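You operate a simulated robot arm through the tools that you are given. There is no shell and no other tool.

The job below is to be done with a simulated two-armed robot. You get a single attempt, and the scene is never put back.

## Task
Drain the docked battery on SHIP and stand it in the green rack.
Fine: run it to the end; switch the dock off before you rack it.

Only the result counts: the job must be done as asked and must still hold three seconds after the hand-in. Knocking over, shifting, dropping, spilling or breaking anything else fails it.

## Robot
Two 7-joint arms with fingered hands on one trunk that stands fixed in place. Base frame: the origin is at the foot of the trunk, x ahead of it, y to its left, z up; the work surface is at about z = 90.2. Lengths are in cm, angles in rad, forces in N, time in s.
The left shoulder is at [5, 21.4, 86.9], the right one opposite. With the tool pointing down near the work surface each hand reaches from about 32 to 86 cm from the base axis, measured 20 degrees to its own side. Payload 3 kg a hand.
The TCP of each hand is the grasp point between the finger pads, 2.6 cm short of the fingertips. In the tool frame z runs along the fingers and y along their closing line. The gripper opens to 13.2 cm; its body begins 7.3 cm behind the TCP. The gripper is a hand of 3 fingers: y runs from the thumb to the fingers, the wrist lies at [0, 0, -22.9] in the tool frame, and closing takes about 1.5 s.
Orientation is told as [roll, pitch, yaw] about the base's x, y, z axes, in that order, counted from this pose: with the fingers straight down and closing along the base's y, the tool's x points along the base's -x, its y along +y and its z along -z.

## Interface
- The arms move only by the tool apply_moves. It takes "left_rows", "right_rows" or both (then of equal length, played together; a hand with none holds still); each is a list of rows, each a list of 3 entries, a list of its own where there are three numbers: the gripper command, from -1 (shut) to 1 (fully open), values between in proportion, then the shift along the base's x, y, z in m, then the turn, a rotation vector about the base's x, y, z in degrees. In form: [[gripper, [tx, ty, tz], [wx, wy, wz]], ...]. A call has 1 to 20 rows; each row shifts and turns the commanded pose from where the row before left it. Each row takes 0.2 s and may step no farther than 5 cm and 0.15 rad from the row before; otherwise, or with a gripper value out of range, the whole call is refused. Where a pose cannot be reached the arm comes as near as it can. A force on the tool above 40 N (or 10 N above the force at the start of the call, whichever is more), or a blocked arm, ends the call early, and 0.2 s more pass. The fingers move at their own pace (about 7.2 cm/s each) and stop on an object; they squeeze with about 24 N. The grip force told is the motor's: it shows also when the fingers shut on nothing. Time passes only in rows, and 0.2 s behind the last, so rows that do not move let the fingers close. It gives the time, the measured TCP pose, the force on the tool (base axes), the opening and the grip force at its end, in the units of the frame above (readings bear some noise), with the torque about the TCP (base axes, N m) and any sound that the robot's microphone picked up, and new pictures: "show" is both (left out), scene, wrist or none (wrist: the cameras of the hands that moved).
- Cameras (640 x 400 px; columns grow to the right, rows downward): "scene" is now at [3.27, -3.13, 151.33]; the picture's right is [-0.35, -0.94, 0.00], its down [-0.50, 0.19, -0.85] and it looks along [0.79, -0.30, -0.53] (base axes); focal length 342 px, centre (320, 200). "left" rides on the left gripper at [-6.1, 0.3, -9.2] in its tool frame; the picture's right is [-0.05, -1.00, 0.00], its down [0.83, -0.04, -0.56] and it looks along [0.55, -0.03, 0.83] (tool axes); focal length 230 px, centre (320, 200). "right" rides on the right gripper at [6.2, 0.3, -9.2] in its tool frame; the picture's right is [-0.05, 1.00, 0.00], its down [-0.83, -0.04, -0.56] and it looks along [-0.55, -0.03, 0.83] (tool axes); focal length 230 px, centre (320, 200). There is no depth. A picture from a camera that has moved, and an enlarged one, comes with that camera's place and axes in the base frame and with its lens.
- preshape(shape, hand): the hand has 3 fingers and takes this shape, open, in about a second: jaw (thumb against the fingers, like two jaws); tri (thumb and two fingers); tip (a fingertip pinch); poke (one finger out to press); point (the index stretched); flat (the hand flat); cup (the hand cupped); fist (a fist). The gripper value then closes the fingers along that shape, each until it touches; the sizes above hold for jaw. It gives what a move gives, with no picture.
- pan_tilt(pan, tilt): turns the head with the scene camera to pan (to the left, within 1.501 rad either way) and tilt (down, from -0.506 to 1.204), counted from straight ahead of the robot. It gives what a move gives, and a new picture of the scene camera.
- zoom(camera, box): a new picture of the part [left, top, right, bottom] of that camera's present view, enlarged. It takes no simulated time.
- sign_off(): hands the job in; it is judged then, once.

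Places have to be worked out from the pictures, the camera data and where the tool is seen. Open the grippers and draw the arms clear of the work before you hand the job in, unless the task says otherwise.

The tools are called by a JSON object that holds its "method" and its "body". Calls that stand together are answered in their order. apply_moves: Moves the arms, as the interface text tells. Its arguments: {"type":"object","properties":{"left_rows":{"type":"array","items":{"type":"array"}},"right_rows":{"type":"array","items":{"type":"array"}},"show":{"type":"string","enum":["both","scene","wrist","none"]}},"required":[]} The other tools are called the same way: preshape (shape, hand) gives the hand a shape; pan_tilt (pan, tilt) turns the head that bears the scene camera; zoom (camera, box) takes an enlarged picture of a part of a camera's view; sign_off () hands the job in.

At the start:

```text
time_s: 0.0
left_tcp_pos: [43.65, 0.91, 118.43]
left_tcp_rot: [0.0, 0.0, -0.379]
left_force: [-0.9, 0.6, -0.5]
left_moment: [0.02, 0.04, -0.01]
left_gripper_width: 13.2
left_gripper_force: 0.1
left_shape: jaw
right_tcp_pos: [35.23, -40.07, 122.6]
right_tcp_rot: [0.002, 0.001, -0.379]
right_force: [-0.5, 0.4, -0.1]
right_moment: [0.0, 0.01, 0.0]
right_gripper_width: 13.19
right_gripper_force: 0.1
right_shape: jaw
head pan, tilt (commanded): [-0.36, 0.559]
```

scene: 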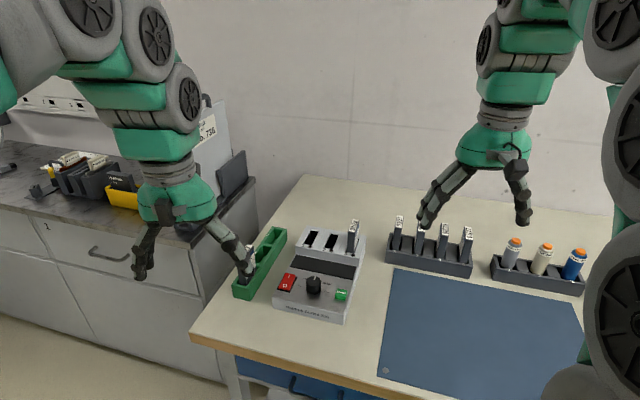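
right: 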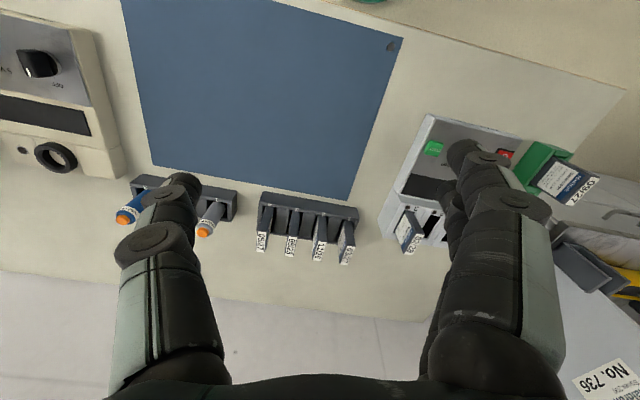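
left: 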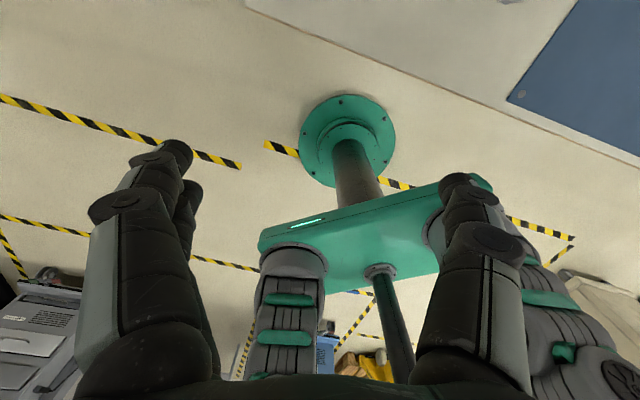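

The scene shows a charger-like dock with a knob, red and green buttons and one docked battery, and a green rack to its left. I'll zoom in to read labels.

{"method": "zoom", "body": {"camera": "scene", "box": [220, 200, 380, 330]}}

{"method": "zoom", "body": {"camera": "scene", "box": [370, 200, 600, 310]}}

{"method": "zoom", "body": {"camera": "right", "box": [360, 100, 620, 270]}}

```text
3.08 times, centred on (300, 265) of scene
camera zoom: at [3.27, -3.13, 151.33], right [-0.35, -0.94, 0.0], down [-0.5, 0.19, -0.85], along [0.79, -0.3, -0.53], focal length 1051 px, centre (382, 0)
```

zoom: 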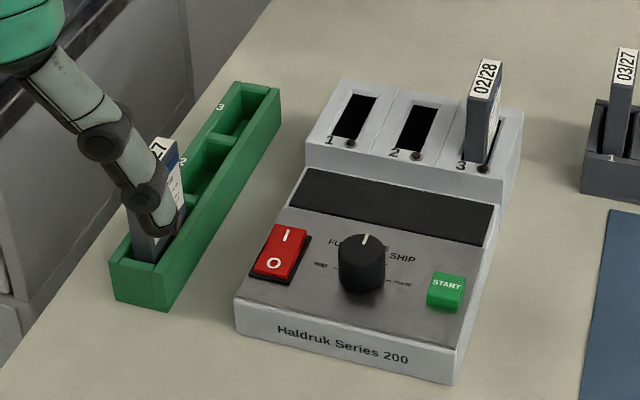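

```text
2.78 times, centred on (485, 255) of scene
camera zoom: at [3.27, -3.13, 151.33], right [-0.35, -0.94, 0.0], down [-0.5, 0.19, -0.85], along [0.79, -0.3, -0.53], focal length 950 px, centre (-139, 47)
```

zoom: 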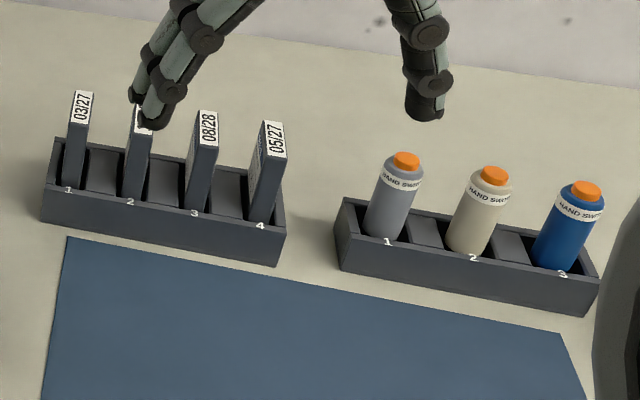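

```text
2.35 times, centred on (490, 185) of right
camera zoom: at [29.63, -37.49, 131.87], right [0.42, 0.91, 0.0], down [0.76, -0.35, 0.56], along [0.5, -0.23, -0.83], focal length 541 px, centre (-80, 235)
```

zoom: 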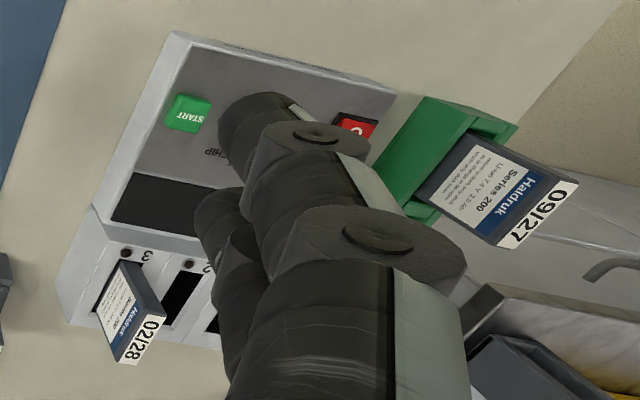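

The dock has a red I/O rocker, a mode knob and START, with the battery (02/28) in slot 3; the green rack has slot 1 taken, 2 and 3 free. I zoom closer to read the knob labels and switch state.

{"method": "zoom", "body": {"camera": "scene", "box": [275, 262, 355, 312]}}

{"method": "zoom", "body": {"camera": "scene", "box": [295, 215, 375, 265]}}

{"method": "zoom", "body": {"camera": "scene", "box": [225, 220, 305, 305]}}

```text
8.00 times, centred on (315, 287) of scene
camera zoom: at [3.27, -3.13, 151.33], right [-0.35, -0.94, 0.0], down [-0.5, 0.19, -0.85], along [0.79, -0.3, -0.53], focal length 2733 px, centre (360, -496)
```

zoom: 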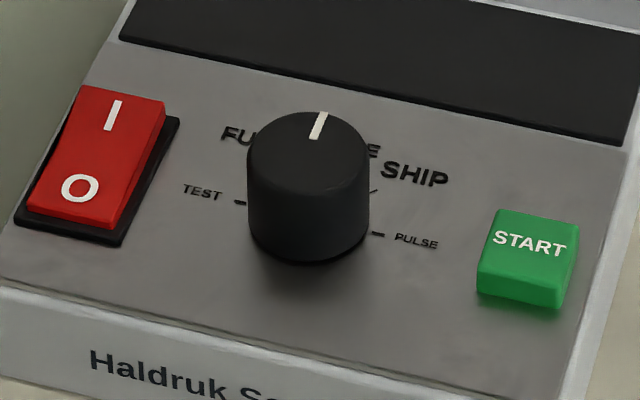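

```text
8.00 times, centred on (335, 240) of scene
camera zoom: at [3.27, -3.13, 151.33], right [-0.35, -0.94, 0.0], down [-0.5, 0.19, -0.85], along [0.79, -0.3, -0.53], focal length 2733 px, centre (200, -120)
```

zoom: 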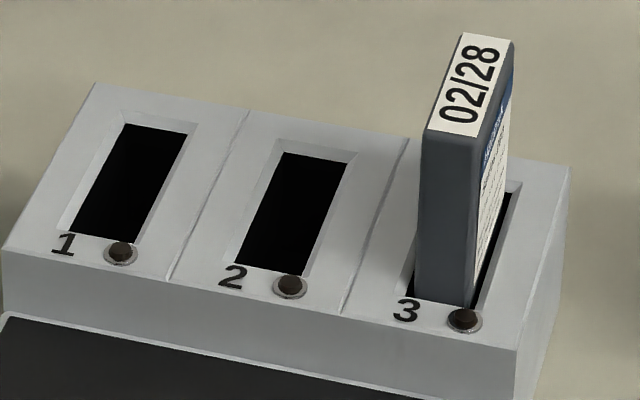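

```text
4.71 times, centred on (265, 262) of scene
camera zoom: at [3.27, -3.13, 151.33], right [-0.35, -0.94, 0.0], down [-0.5, 0.19, -0.85], along [0.79, -0.3, -0.53], focal length 1607 px, centre (579, -94)
```

zoom: 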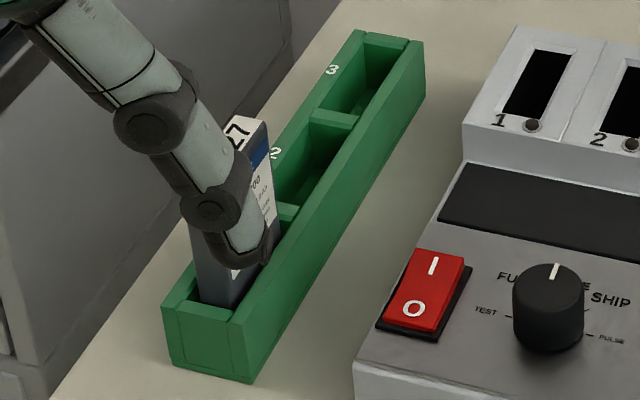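

The knob points up at a hidden "…E" mark, with SHIP one step clockwise; display and LEDs are dark so the dock seems to be off. I move the left arm away and bring the right wrist camera over the dock for a top view.

{"method": "apply_moves", "body": {"left_rows": [[1, [-0.01, 0.04, 0.01], [0, 0, 0]], [1, [-0.01, 0.04, 0.01], [0, 0, 0]], [1, [-0.01, 0.04, 0.01], [0, 0, 0]], [1, [-0.01, 0.04, 0.01], [0, 0, 0]], [1, [-0.01, 0.04, 0.01], [0, 0, 0]], [1, [0, 0.04, 0], [0, 0, 0]]], "right_rows": [[1, [0.035, 0.03, 0], [0, 0, -2]], [1, [0.035, 0.03, 0], [0, 0, -2]], [1, [0.035, 0.03, 0], [0, 0, -2]], [1, [0.035, 0.03, 0], [0, 0, -3]], [1, [0.035, 0.03, 0], [0, 0, -3]], [1, [0.035, 0.03, -0.01], [0, 0, -3]]], "show": "both"}}

```text
time_s: 1.4
left_tcp_pos: [38.38, 24.85, 123.51]
left_tcp_rot: [0.002, 0.001, -0.379]
left_force: [-0.4, 0.2, 0.5]
left_moment: [-0.03, 0.0, -0.02]
left_gripper_width: 13.21
left_gripper_force: 0.1
left_shape: jaw
right_tcp_pos: [56.2, -22.03, 121.69]
right_tcp_rot: [0.0, 0.0, -0.642]
right_force: [0.5, 0.9, -0.3]
right_moment: [-0.01, 0.0, 0.0]
right_gripper_width: 13.18
right_gripper_force: 0.1
right_shape: jaw
head pan, tilt (commanded): [-0.36, 0.559]
camera scene: at [3.26, -3.12, 151.33], right [-0.35, -0.94, 0.0], down [-0.5, 0.19, -0.85], along [0.79, -0.3, -0.53], focal length 342 px, centre (320, 200)
camera right: at [51.46, -18.11, 130.93], right [0.64, 0.77, 0.0], down [0.64, -0.53, 0.55], along [0.43, -0.36, -0.83], focal length 230 px, centre (320, 200)
camera left: at [44.17, 22.95, 132.74], right [-0.32, -0.95, 0.0], down [-0.79, 0.27, 0.56], along [-0.53, 0.18, -0.83], focal length 230 px, centre (320, 200)
```

scene: 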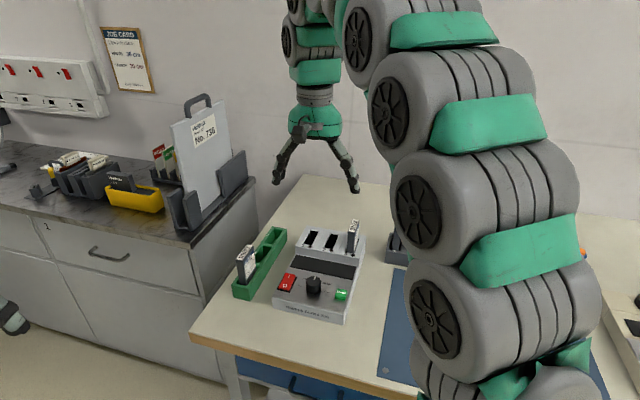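
right: 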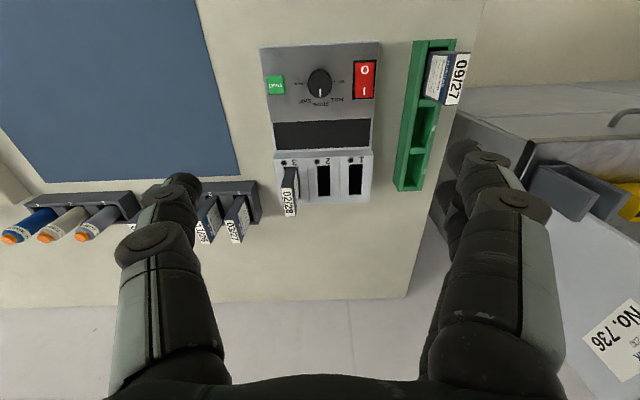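
left: 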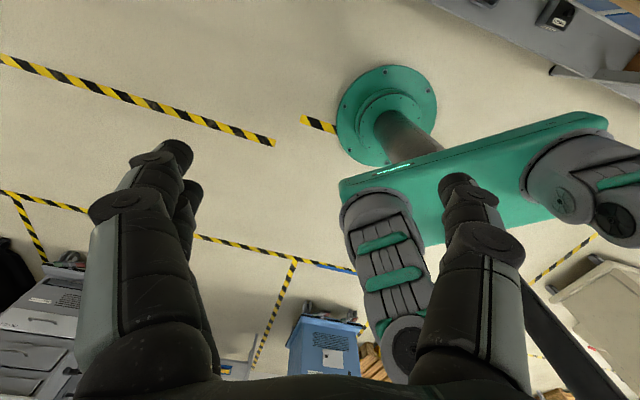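

There is a job card on the wall and a good top view of the panel now. I'll zoom into both.

{"method": "zoom", "body": {"camera": "scene", "box": [95, 20, 165, 100]}}

{"method": "zoom", "body": {"camera": "right", "box": [255, 35, 391, 120]}}

{"method": "zoom", "body": {"camera": "right", "box": [250, 30, 490, 220]}}

{"method": "zoom", "body": {"camera": "scene", "box": [225, 215, 375, 325]}}

```text
5.00 times, centred on (130, 60) of scene
camera zoom: at [3.26, -3.12, 151.33], right [-0.35, -0.94, 0.0], down [-0.5, 0.19, -0.85], along [0.79, -0.3, -0.53], focal length 1708 px, centre (1270, 900)
```

zoom: 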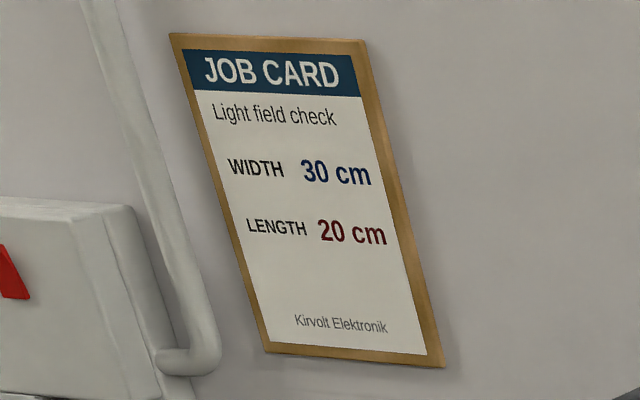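

```text
4.71 times, centred on (323, 78) of right
camera zoom: at [51.46, -18.11, 130.93], right [0.64, 0.77, 0.0], down [0.64, -0.53, 0.55], along [0.43, -0.36, -0.83], focal length 1083 px, centre (306, 776)
```

zoom: 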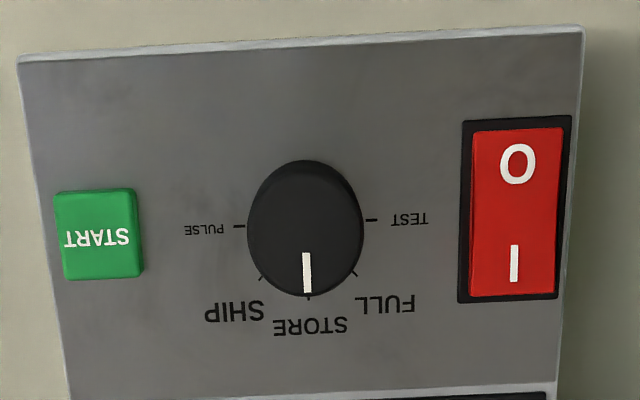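

```text
2.11 times, centred on (370, 125) of right
camera zoom: at [51.46, -18.11, 130.93], right [0.64, 0.77, 0.0], down [0.64, -0.53, 0.55], along [0.43, -0.36, -0.83], focal length 484 px, centre (215, 358)
```

zoom: 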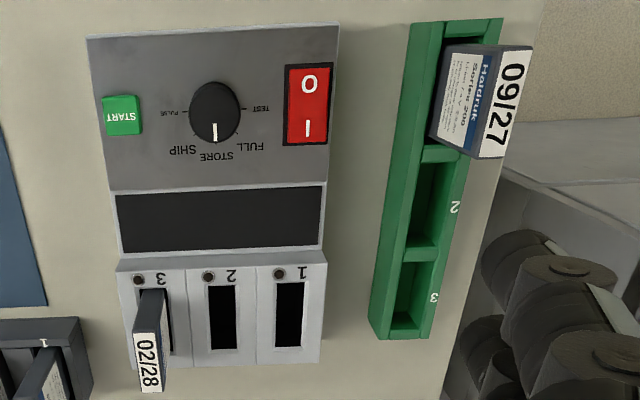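

```text
3.64 times, centred on (300, 270) of scene
camera zoom: at [3.26, -3.12, 151.33], right [-0.35, -0.94, 0.0], down [-0.5, 0.19, -0.85], along [0.79, -0.3, -0.53], focal length 1242 px, centre (393, -54)
```

zoom: 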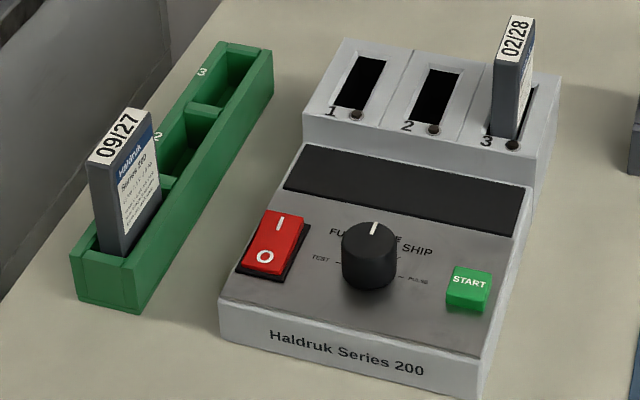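

The labels are TEST, FULL, STORE, SHIP, PULSE clockwise, and the knob is at STORE; I place the knob at about (54.6, -20.9), panel z≈94, knob top ≈96.8. I check the rocker state close up.

{"method": "zoom", "body": {"camera": "scene", "box": [272, 265, 304, 300]}}

{"method": "zoom", "body": {"camera": "right", "box": [345, 50, 385, 110]}}

{"method": "zoom", "body": {"camera": "scene", "box": [265, 75, 365, 205]}}

```text
11.43 times, centred on (288, 282) of scene
camera zoom: at [3.26, -3.12, 151.33], right [-0.35, -0.94, 0.0], down [-0.5, 0.19, -0.85], along [0.79, -0.3, -0.53], focal length 3904 px, centre (686, -743)
```

zoom: 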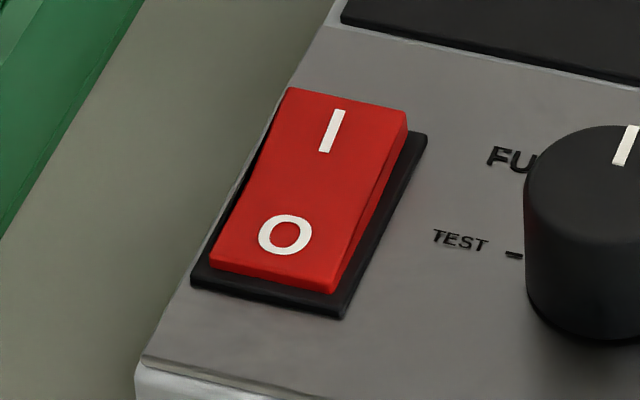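

```text
6.67 times, centred on (365, 80) of right
camera zoom: at [51.46, -18.11, 130.93], right [0.64, 0.77, 0.0], down [0.64, -0.53, 0.55], along [0.43, -0.36, -0.83], focal length 1534 px, centre (20, 1000)
```

zoom: 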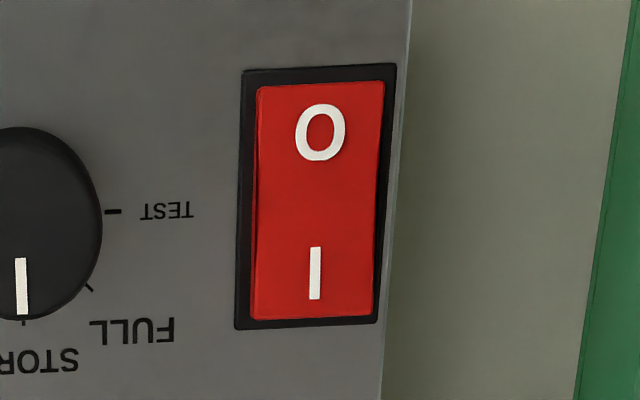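

```text
3.08 times, centred on (315, 140) of scene
camera zoom: at [3.26, -3.12, 151.33], right [-0.35, -0.94, 0.0], down [-0.5, 0.19, -0.85], along [0.79, -0.3, -0.53], focal length 1051 px, centre (335, 385)
```

zoom: 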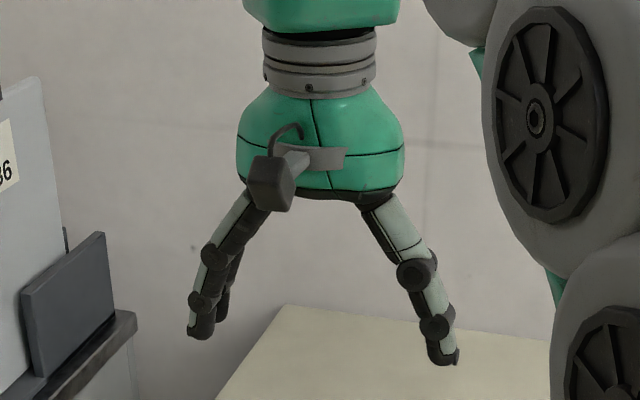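

The rocker's I end stands proud, so it is off. I move the right hand above the knob, turned 45° counter-clockwise, with the jaws narrowed to about 5.5 cm.

{"method": "apply_moves", "body": {"right_rows": [[-0.17, [-0.0027, 0.0018, -0.028], [0, 0, 7.5]], [-0.17, [-0.0027, 0.0018, -0.028], [0, 0, 7.5]], [-0.17, [-0.0027, 0.0018, -0.028], [0, 0, 7.5]], [-0.17, [-0.0027, 0.0018, -0.028], [0, 0, 7.5]], [-0.17, [-0.0027, 0.0018, -0.028], [0, 0, 7.5]], [-0.17, [-0.0027, 0.0018, -0.028], [0, 0, 7.5]], [-0.17, [0, 0, 0], [0, 0, 0]]], "show": "both"}}

```text
time_s: 3.0
left_tcp_pos: [38.44, 24.9, 123.48]
left_tcp_rot: [0.0, 0.001, -0.377]
left_force: [-0.5, 0.6, -0.2]
left_moment: [0.0, -0.03, -0.02]
left_gripper_width: 13.2
left_gripper_force: 0.0
left_shape: jaw
right_tcp_pos: [54.63, -21.02, 104.75]
right_tcp_rot: [0.0, 0.0, 0.146]
right_force: [-0.2, 0.6, 0.1]
right_moment: [0.03, -0.02, -0.01]
right_gripper_width: 5.55
right_gripper_force: 0.0
right_shape: jaw
head pan, tilt (commanded): [-0.36, 0.559]
camera scene: at [3.27, -3.13, 151.33], right [-0.35, -0.94, 0.0], down [-0.5, 0.19, -0.85], along [0.79, -0.3, -0.53], focal length 342 px, centre (320, 200)
camera right: at [48.55, -21.55, 113.97], right [-0.09, 1.0, 0.0], down [0.83, 0.08, 0.56], along [0.55, 0.05, -0.83], focal length 230 px, centre (320, 200)
```

scene: 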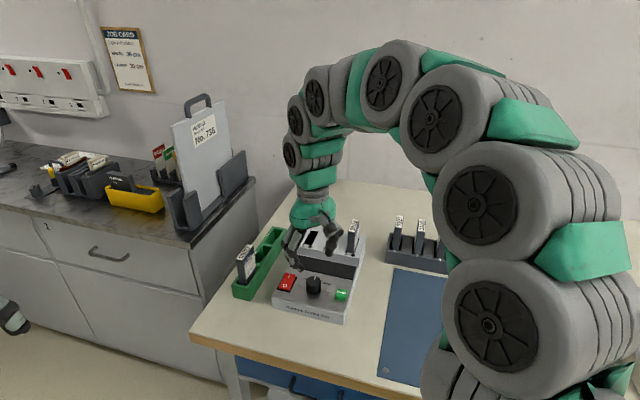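
right: 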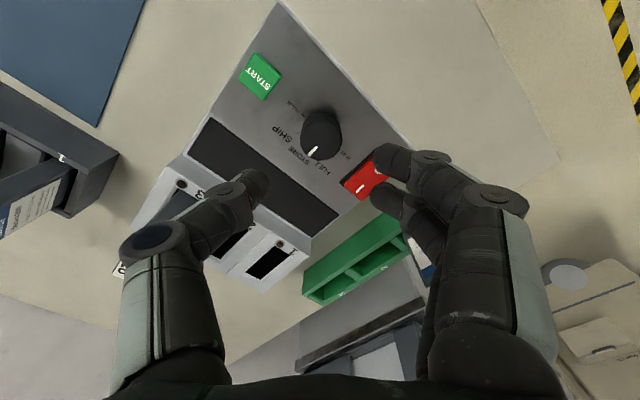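

The knob appears almost exactly below the TCP line; I zoom in to refine the centring before descending.

{"method": "zoom", "body": {"camera": "right", "box": [270, 90, 390, 190]}}

{"method": "zoom", "body": {"camera": "scene", "box": [260, 190, 380, 330]}}

```text
4.00 times, centred on (330, 140) of right
camera zoom: at [48.55, -21.55, 113.97], right [-0.09, 1.0, 0.0], down [0.83, 0.08, 0.56], along [0.55, 0.05, -0.83], focal length 920 px, centre (280, 440)
```

zoom: 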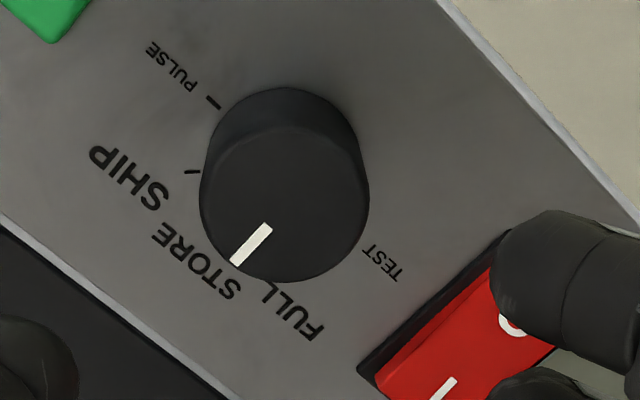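

```text
2.86 times, centred on (320, 260) of scene
camera zoom: at [3.27, -3.13, 151.33], right [-0.35, -0.94, 0.0], down [-0.5, 0.19, -0.85], along [0.79, -0.3, -0.53], focal length 976 px, centre (320, 29)
```

zoom: 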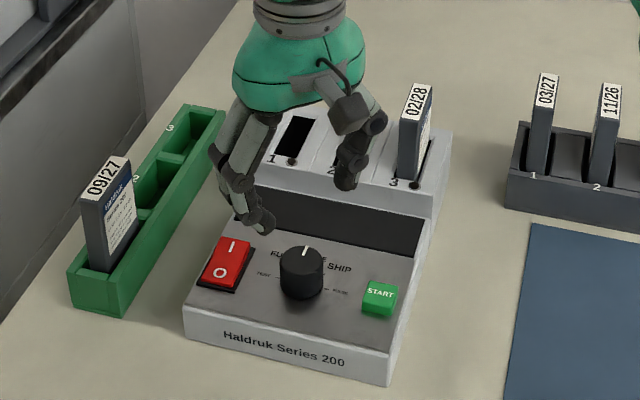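

Knob centre is about 0.15 cm to +y of the TCP line. I rotate 22° more so the fingers stay clear of the rocker and START, narrow the jaws to ~4.5 cm and descend to z≈97.5.

{"method": "apply_moves", "body": {"right_rows": [[-0.32, [0, 0.0015, 0], [0, 0, 7.5]], [-0.32, [0, 0, 0], [0, 0, 7.5]], [-0.32, [0, 0, -0.01], [0, 0, 7]], [-0.32, [0, 0, -0.02], [0, 0, 0]], [-0.32, [0, 0, -0.02], [0, 0, 0]], [-0.32, [0, 0, -0.012], [0, 0, 0]], [-0.32, [0, 0, 0], [0, 0, 0]]], "show": "both"}}

```text
time_s: 4.6
left_tcp_pos: [38.46, 24.81, 123.56]
left_tcp_rot: [-0.001, 0.0, -0.378]
left_force: [0.5, 0.2, -0.6]
left_moment: [0.03, 0.02, 0.03]
left_gripper_width: 13.2
left_gripper_force: 0.0
left_shape: jaw
right_tcp_pos: [54.61, -20.94, 98.64]
right_tcp_rot: [0.001, -0.001, 0.528]
right_force: [-0.7, 0.0, 0.7]
right_moment: [-0.04, -0.04, 0.03]
right_gripper_width: 4.54
right_gripper_force: 0.0
right_shape: jaw
head pan, tilt (commanded): [-0.36, 0.559]
camera scene: at [3.27, -3.13, 151.33], right [-0.35, -0.94, 0.0], down [-0.5, 0.19, -0.85], along [0.79, -0.3, -0.53], focal length 342 px, centre (320, 200)
camera right: at [49.19, -23.76, 107.82], right [-0.46, 0.89, 0.0], down [0.74, 0.38, 0.55], along [0.49, 0.25, -0.83], focal length 230 px, centre (320, 200)
```

scene: 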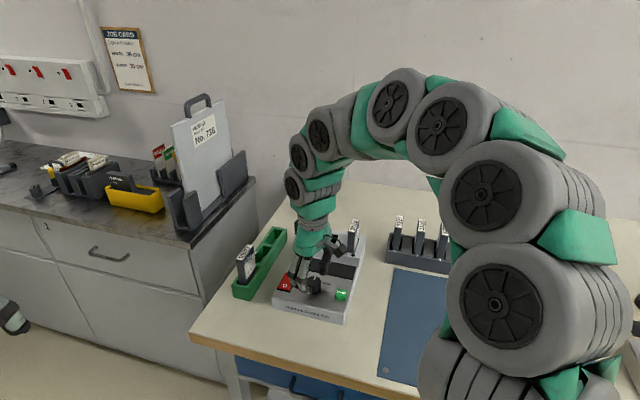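
right: 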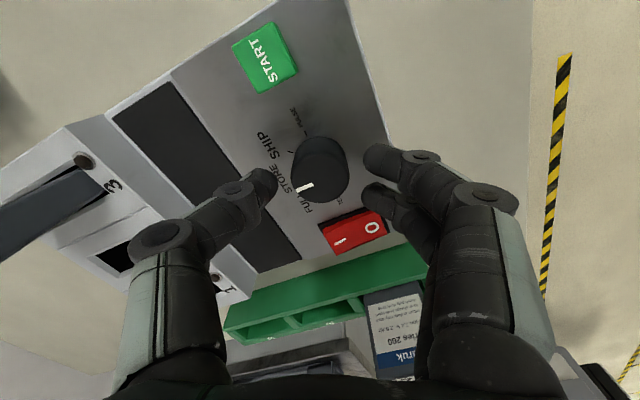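

Jaws straddle the knob at z≈98.6. I zoom in to check clearance to the rocker before the last centimetre.

{"method": "zoom", "body": {"camera": "right", "box": [230, 100, 430, 260]}}

{"method": "zoom", "body": {"camera": "scene", "box": [265, 230, 365, 325]}}

```text
2.50 times, centred on (330, 180) of right
camera zoom: at [49.19, -23.76, 107.82], right [-0.46, 0.89, 0.0], down [0.74, 0.38, 0.55], along [0.49, 0.25, -0.83], focal length 575 px, centre (295, 250)
```

zoom: 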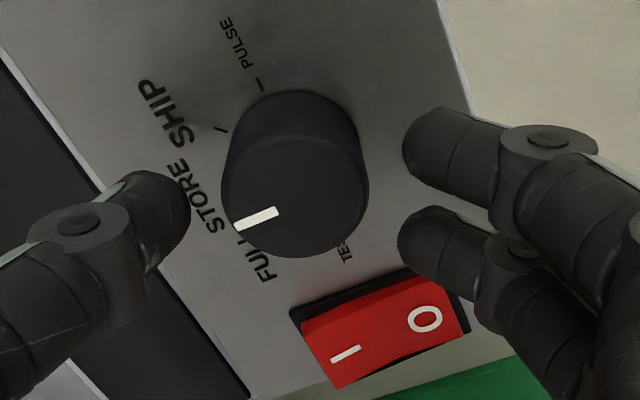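

```text
4.21 times, centred on (315, 278) of scene
camera zoom: at [3.27, -3.13, 151.33], right [-0.35, -0.94, 0.0], down [-0.5, 0.19, -0.85], along [0.79, -0.3, -0.53], focal length 1438 px, centre (341, -126)
```

zoom: 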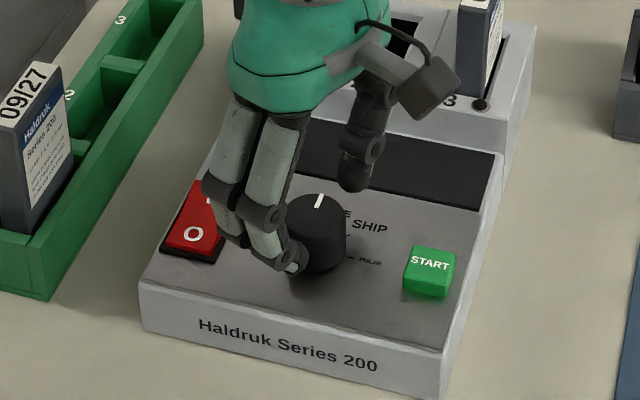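

Jaws are centred on the knob and clear. I lower another 1.1 cm in small steps, then close.

{"method": "apply_moves", "body": {"right_rows": [[-0.36, [0, 0, -0.006], [0, 0, 0]], [-0.36, [0, 0, -0.005], [0, 0, 0]], [-0.36, [0, 0, 0], [0, 0, 0]]], "show": "both"}}

```text
time_s: 5.4
left_tcp_pos: [38.46, 24.85, 123.46]
left_tcp_rot: [-0.001, -0.001, -0.379]
left_force: [-0.6, -0.3, -0.4]
left_moment: [-0.01, -0.02, 0.03]
left_gripper_width: 13.17
left_gripper_force: 0.1
left_shape: jaw
right_tcp_pos: [54.55, -20.78, 97.53]
right_tcp_rot: [0.0, -0.001, 0.529]
right_force: [-0.7, 0.1, 0.0]
right_moment: [-0.02, 0.06, 0.01]
right_gripper_width: 4.26
right_gripper_force: 0.1
right_shape: jaw
head pan, tilt (commanded): [-0.36, 0.559]
camera scene: at [3.27, -3.13, 151.33], right [-0.35, -0.94, 0.0], down [-0.5, 0.19, -0.85], along [0.79, -0.3, -0.53], focal length 342 px, centre (320, 200)
camera right: at [49.11, -23.69, 106.73], right [-0.46, 0.89, 0.0], down [0.74, 0.38, 0.55], along [0.49, 0.25, -0.83], focal length 230 px, centre (320, 200)
```

scene: 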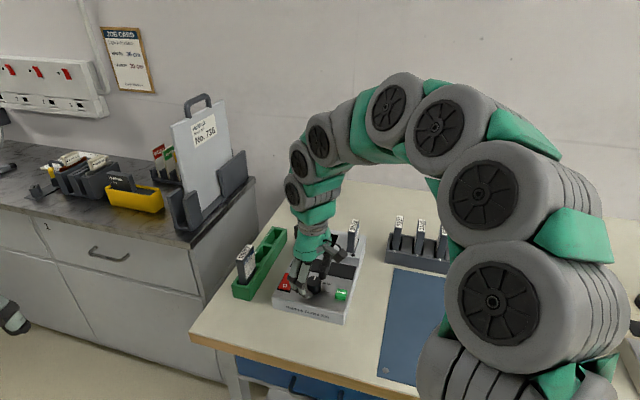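
right: 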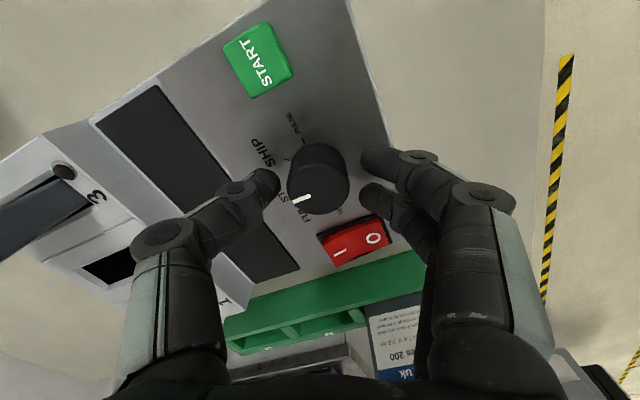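

No contact forces. I close the jaws on the knob.

{"method": "apply_moves", "body": {"right_rows": [[-0.5, [0, 0, 0], [0, 0, 0]], [-0.6, [0, 0, 0], [0, 0, 0]], [-0.8, [0, 0, 0], [0, 0, 0]], [-0.8, [0, 0, 0], [0, 0, 0]], [-0.8, [0, 0, 0], [0, 0, 0]]], "show": "wrist"}}

{"method": "zoom", "body": {"camera": "right", "box": [220, 80, 420, 240]}}

```text
time_s: 6.6
left_tcp_pos: [38.4, 24.82, 123.51]
left_tcp_rot: [0.0, -0.001, -0.379]
left_force: [0.0, 0.3, 0.7]
left_moment: [0.04, 0.02, 0.02]
left_gripper_width: 13.2
left_gripper_force: 0.0
left_shape: jaw
right_tcp_pos: [54.6, -20.9, 97.51]
right_tcp_rot: [-0.001, -0.001, 0.53]
right_force: [-1.0, -2.1, -3.9]
right_moment: [-0.03, 0.01, 0.01]
right_gripper_width: 2.45
right_gripper_force: 24.0
right_shape: jaw
head pan, tilt (commanded): [-0.36, 0.559]
camera right: at [49.11, -23.7, 106.72], right [-0.46, 0.89, 0.0], down [0.74, 0.38, 0.55], along [0.49, 0.25, -0.83], focal length 230 px, centre (320, 200)
```

right: 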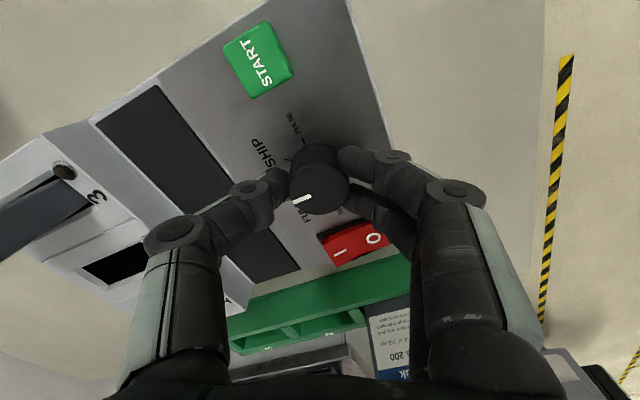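

```text
2.50 times, centred on (320, 160) of right
camera zoom: at [49.11, -23.7, 106.72], right [-0.46, 0.89, 0.0], down [0.74, 0.38, 0.55], along [0.49, 0.25, -0.83], focal length 575 px, centre (320, 300)
```

zoom: 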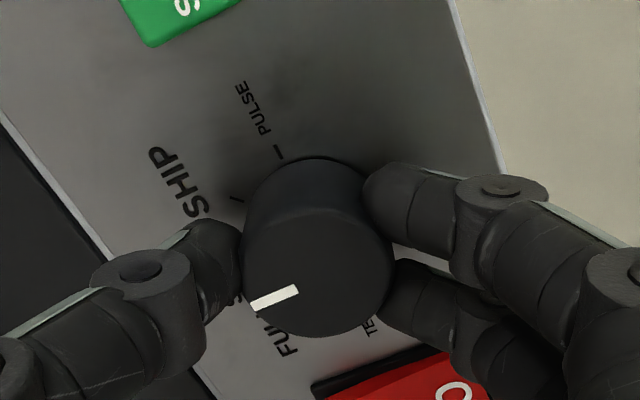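

Knob is gripped (24 N). I turn it 45° clockwise towards SHIP.

{"method": "apply_moves", "body": {"right_rows": [[-0.8, [0, 0, 0], [0, 0, -7.5]], [-0.8, [0, 0, 0], [0, 0, -7.5]], [-0.8, [0, 0, 0], [0, 0, -7.5]], [-0.8, [0, 0, 0], [0, 0, -7.5]], [-0.8, [0, 0, 0], [0, 0, -7.5]], [-0.8, [0, 0, 0], [0, 0, -7.5]], [-0.8, [0, 0, 0], [0, 0, 0]]], "show": "both"}}

{"method": "zoom", "body": {"camera": "right", "box": [220, 80, 420, 240]}}

{"method": "zoom", "body": {"camera": "scene", "box": [265, 230, 365, 325]}}

```text
time_s: 8.2
left_tcp_pos: [38.44, 24.86, 123.57]
left_tcp_rot: [0.0, -0.001, -0.38]
left_force: [1.4, 0.0, -0.8]
left_moment: [0.0, 0.03, -0.03]
left_gripper_width: 13.2
left_gripper_force: 0.1
left_shape: jaw
right_tcp_pos: [54.62, -20.73, 97.47]
right_tcp_rot: [-0.001, 0.001, -0.257]
right_force: [0.4, 5.6, -6.8]
right_moment: [0.17, -0.04, 0.0]
right_gripper_width: 2.38
right_gripper_force: 24.3
right_shape: jaw
head pan, tilt (commanded): [-0.36, 0.559]
camera scene: at [3.28, -3.12, 151.33], right [-0.35, -0.94, 0.0], down [-0.5, 0.19, -0.85], along [0.79, -0.3, -0.53], focal length 342 px, centre (320, 200)
camera right: at [48.74, -18.96, 106.75], right [0.31, 0.95, 0.0], down [0.79, -0.25, 0.56], along [0.53, -0.17, -0.83], focal length 230 px, centre (320, 200)
```

scene: 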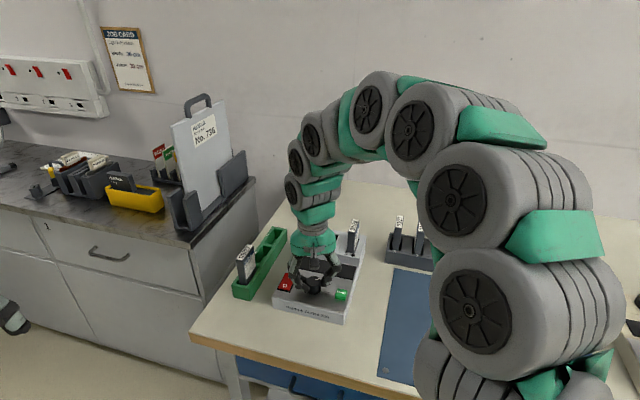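
right: 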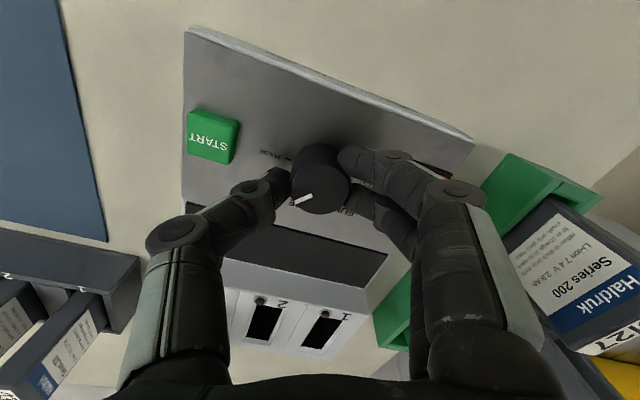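

```text
2.50 times, centred on (320, 160) of right
camera zoom: at [48.74, -18.96, 106.75], right [0.31, 0.95, 0.0], down [0.79, -0.25, 0.56], along [0.53, -0.17, -0.83], focal length 575 px, centre (320, 300)
```

zoom: 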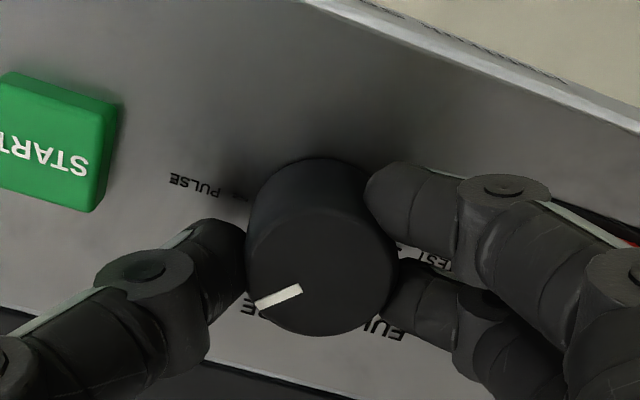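

```text
4.21 times, centred on (315, 278) of scene
camera zoom: at [3.28, -3.12, 151.33], right [-0.35, -0.94, 0.0], down [-0.5, 0.19, -0.85], along [0.79, -0.3, -0.53], focal length 1438 px, centre (341, -126)
```

zoom: 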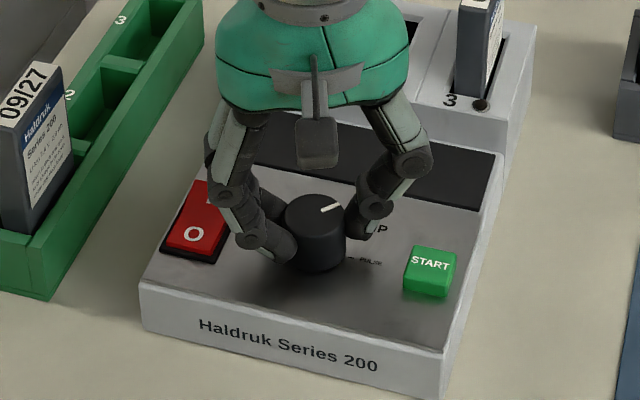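

The knob turned along with the hand. I open slightly, wait, then lift straight up to check the mark against SHIP.

{"method": "apply_moves", "body": {"right_rows": [[-0.32, [0, 0, 0], [0, 0, 0]], [-0.32, [0, 0, 0], [0, 0, 0]], [-0.32, [0, 0, 0], [0, 0, 0]], [-0.32, [0, 0, 0.02], [0, 0, 0]], [-0.32, [0, 0, 0.03], [0, 0, 0]], [-0.32, [0, 0, 0.04], [0, 0, 0]], [-0.32, [0, 0, 0.04], [0, 0, 0]], [-0.32, [0, 0, 0.03], [0, 0, 0]]], "show": "both"}}

{"method": "zoom", "body": {"camera": "right", "box": [220, 50, 420, 200]}}

{"method": "zoom", "body": {"camera": "scene", "box": [265, 230, 365, 325]}}

```text
time_s: 10.0
left_tcp_pos: [38.41, 24.8, 123.58]
left_tcp_rot: [0.001, 0.0, -0.378]
left_force: [0.4, -0.1, -0.3]
left_moment: [-0.01, -0.01, 0.02]
left_gripper_width: 13.17
left_gripper_force: 0.0
left_shape: jaw
right_tcp_pos: [54.5, -20.99, 113.65]
right_tcp_rot: [0.0, -0.001, -0.257]
right_force: [0.1, 0.7, 0.2]
right_moment: [0.04, 0.01, 0.0]
right_gripper_width: 4.46
right_gripper_force: 0.1
right_shape: jaw
head pan, tilt (commanded): [-0.36, 0.559]
camera scene: at [3.27, -3.13, 151.33], right [-0.35, -0.94, 0.0], down [-0.5, 0.19, -0.85], along [0.79, -0.3, -0.53], focal length 342 px, centre (320, 200)
camera right: at [48.65, -19.04, 122.85], right [0.3, 0.95, 0.0], down [0.79, -0.25, 0.55], along [0.53, -0.17, -0.83], focal length 230 px, centre (320, 200)
```

scene: 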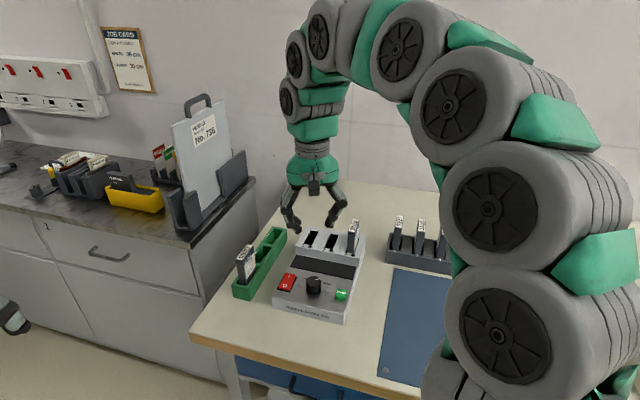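
right: 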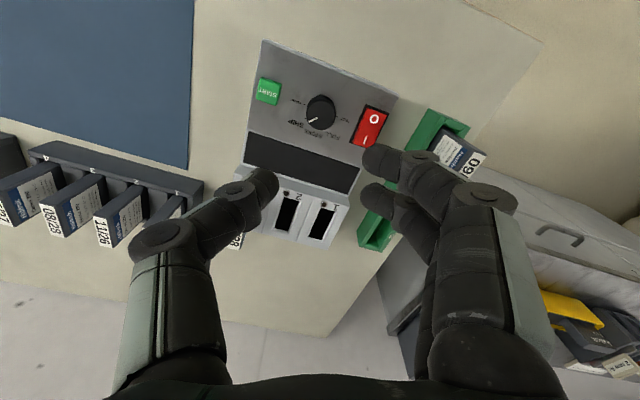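

```text
2.67 times, centred on (320, 125) of right
camera zoom: at [48.65, -19.04, 122.85], right [0.3, 0.95, 0.0], down [0.79, -0.25, 0.55], along [0.53, -0.17, -0.83], focal length 614 px, centre (320, 400)
```

zoom: 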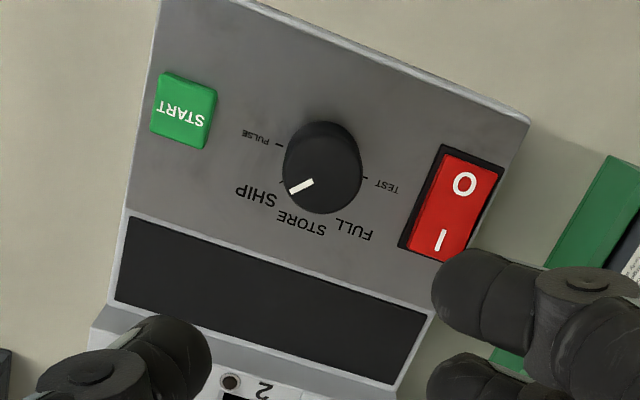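

```text
4.21 times, centred on (315, 278) of scene
camera zoom: at [3.27, -3.13, 151.33], right [-0.35, -0.94, 0.0], down [-0.5, 0.19, -0.85], along [0.79, -0.3, -0.53], focal length 1438 px, centre (341, -126)
```

zoom: 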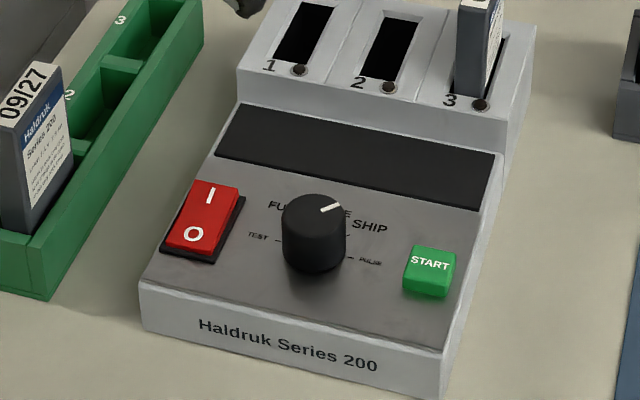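

The mark now points at SHIP. Next I change the hand to the poke shape and look at where the poking finger sits.

{"method": "preshape", "body": {"hand": "right", "shape": "poke"}}

{"method": "apply_moves", "body": {"right_rows": [[1, [0, 0, 0], [0, 0, 0]]], "show": "both"}}

{"method": "zoom", "body": {"camera": "scene", "box": [255, 140, 375, 300]}}

```text
time_s: 10.9
left_tcp_pos: [38.28, 24.93, 123.62]
left_tcp_rot: [0.0, 0.0, -0.377]
left_force: [0.3, -0.2, -0.3]
left_moment: [-0.04, 0.0, 0.01]
left_gripper_width: 13.17
left_gripper_force: 0.1
left_shape: jaw
right_tcp_pos: [54.36, -20.89, 113.54]
right_tcp_rot: [-0.001, -0.001, -0.258]
right_force: [0.9, 0.1, -0.2]
right_moment: [0.01, 0.0, -0.03]
right_gripper_width: 0.0
right_gripper_force: 0.0
right_shape: poke
head pan, tilt (commanded): [-0.36, 0.559]
```

```text
time_s: 11.3
left_tcp_pos: [38.46, 24.9, 123.51]
left_tcp_rot: [-0.001, 0.0, -0.379]
left_force: [0.3, -0.1, 0.1]
left_moment: [-0.01, 0.0, -0.05]
left_gripper_width: 13.21
left_gripper_force: 0.0
left_shape: jaw
right_tcp_pos: [54.53, -20.78, 113.58]
right_tcp_rot: [-0.001, 0.002, -0.256]
right_force: [-0.4, -0.5, -0.2]
right_moment: [0.0, -0.02, 0.0]
right_gripper_width: 0.0
right_gripper_force: 0.1
right_shape: poke
head pan, tilt (commanded): [-0.36, 0.559]
camera scene: at [3.27, -3.13, 151.33], right [-0.35, -0.94, 0.0], down [-0.5, 0.19, -0.85], along [0.79, -0.3, -0.53], focal length 342 px, centre (320, 200)
camera right: at [48.67, -19.04, 122.79], right [0.3, 0.95, 0.0], down [0.79, -0.25, 0.56], along [0.53, -0.17, -0.83], focal length 230 px, centre (320, 200)
```

scene: 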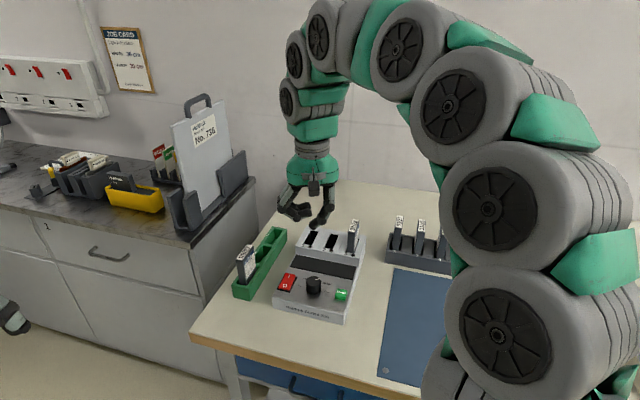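
right: 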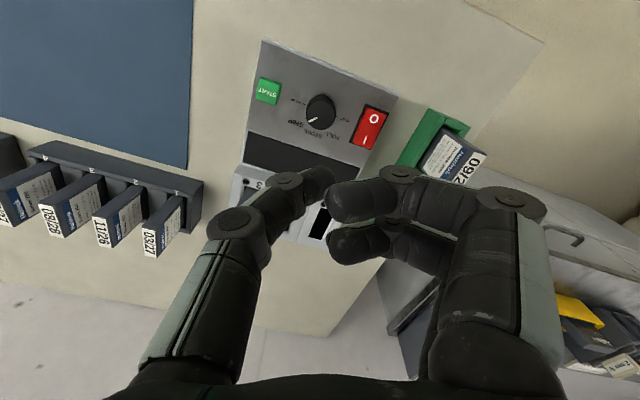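

```text
2.50 times, centred on (315, 220) of scene
camera zoom: at [3.27, -3.13, 151.33], right [-0.35, -0.94, 0.0], down [-0.5, 0.19, -0.85], along [0.79, -0.3, -0.53], focal length 854 px, centre (332, 150)
```

zoom: 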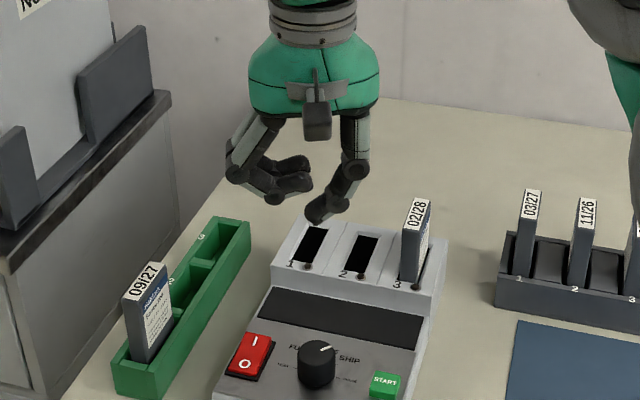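

In poke the thumb tip sits about under the TCP, ~2.5 cm below, with the other fingers folded higher. I move above the I end of the rocker, at about (59.4, -16.6, surface ≈94.8).

{"method": "apply_moves", "body": {"right_rows": [[1, [0.016, 0.014, 0], [0, 0, 0]], [1, [0.016, 0.014, -0.02], [0, 0, 0]], [1, [0.017, 0.014, -0.03], [0, 0, 0]], [1, [0, 0, -0.04], [0, 0, 0]], [1, [0, 0, -0.03], [0, 0, 0]], [1, [0, 0, 0], [0, 0, 0]]], "show": "both"}}

{"method": "zoom", "body": {"camera": "scene", "box": [255, 210, 365, 310]}}

{"method": "zoom", "body": {"camera": "right", "box": [240, 90, 440, 240]}}

```text
time_s: 12.7
left_tcp_pos: [38.47, 24.88, 123.61]
left_tcp_rot: [0.002, 0.0, -0.379]
left_force: [-0.2, 0.3, 0.3]
left_moment: [0.0, 0.0, 0.0]
left_gripper_width: 13.21
left_gripper_force: 0.0
left_shape: jaw
right_tcp_pos: [59.49, -16.72, 101.78]
right_tcp_rot: [0.003, -0.001, -0.257]
right_force: [0.2, 0.3, 1.0]
right_moment: [0.0, -0.01, -0.01]
right_gripper_width: 0.0
right_gripper_force: 0.1
right_shape: poke
head pan, tilt (commanded): [-0.36, 0.559]
camera scene: at [3.27, -3.13, 151.33], right [-0.35, -0.94, 0.0], down [-0.5, 0.19, -0.85], along [0.79, -0.3, -0.53], focal length 342 px, centre (320, 200)
camera right: at [53.67, -14.77, 110.93], right [0.3, 0.95, 0.0], down [0.79, -0.25, 0.56], along [0.53, -0.17, -0.83], focal length 230 px, centre (320, 200)
```

scene: 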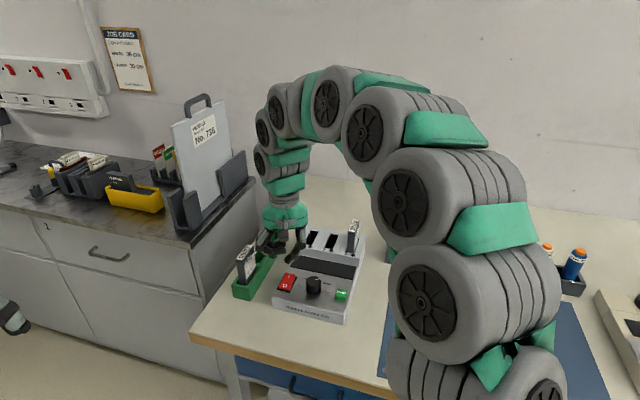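
right: 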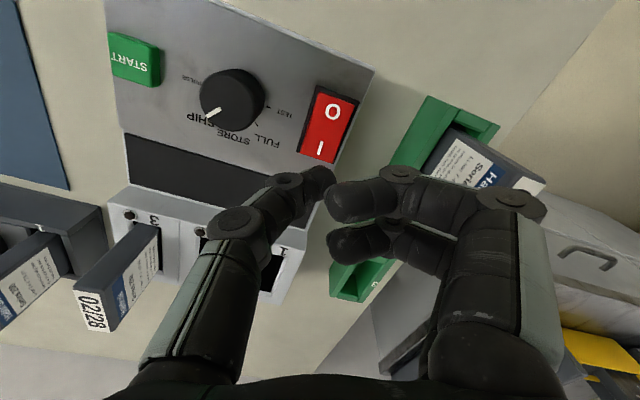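

```text
4.00 times, centred on (310, 260) of scene
camera zoom: at [3.27, -3.13, 151.33], right [-0.35, -0.94, 0.0], down [-0.5, 0.19, -0.85], along [0.79, -0.3, -0.53], focal length 1366 px, centre (360, -40)
```

zoom: 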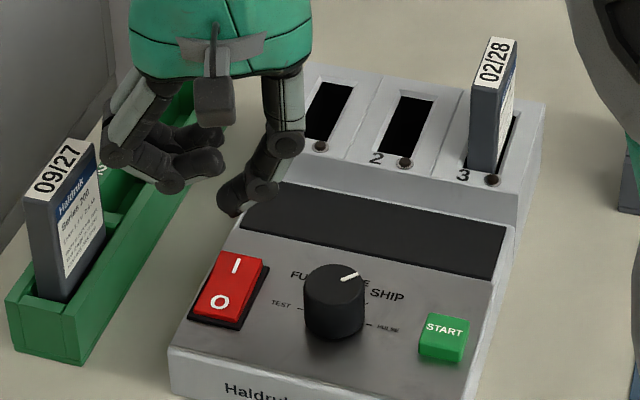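

```text
2.67 times, centred on (340, 165) of right
camera zoom: at [53.67, -14.77, 110.93], right [0.3, 0.95, 0.0], down [0.79, -0.25, 0.56], along [0.53, -0.17, -0.83], focal length 614 px, centre (267, 293)
```

zoom: 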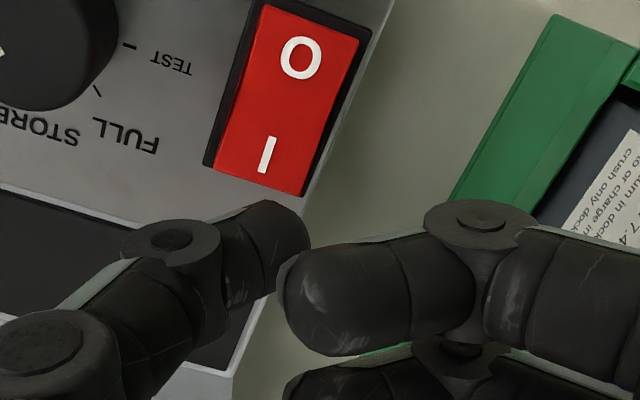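

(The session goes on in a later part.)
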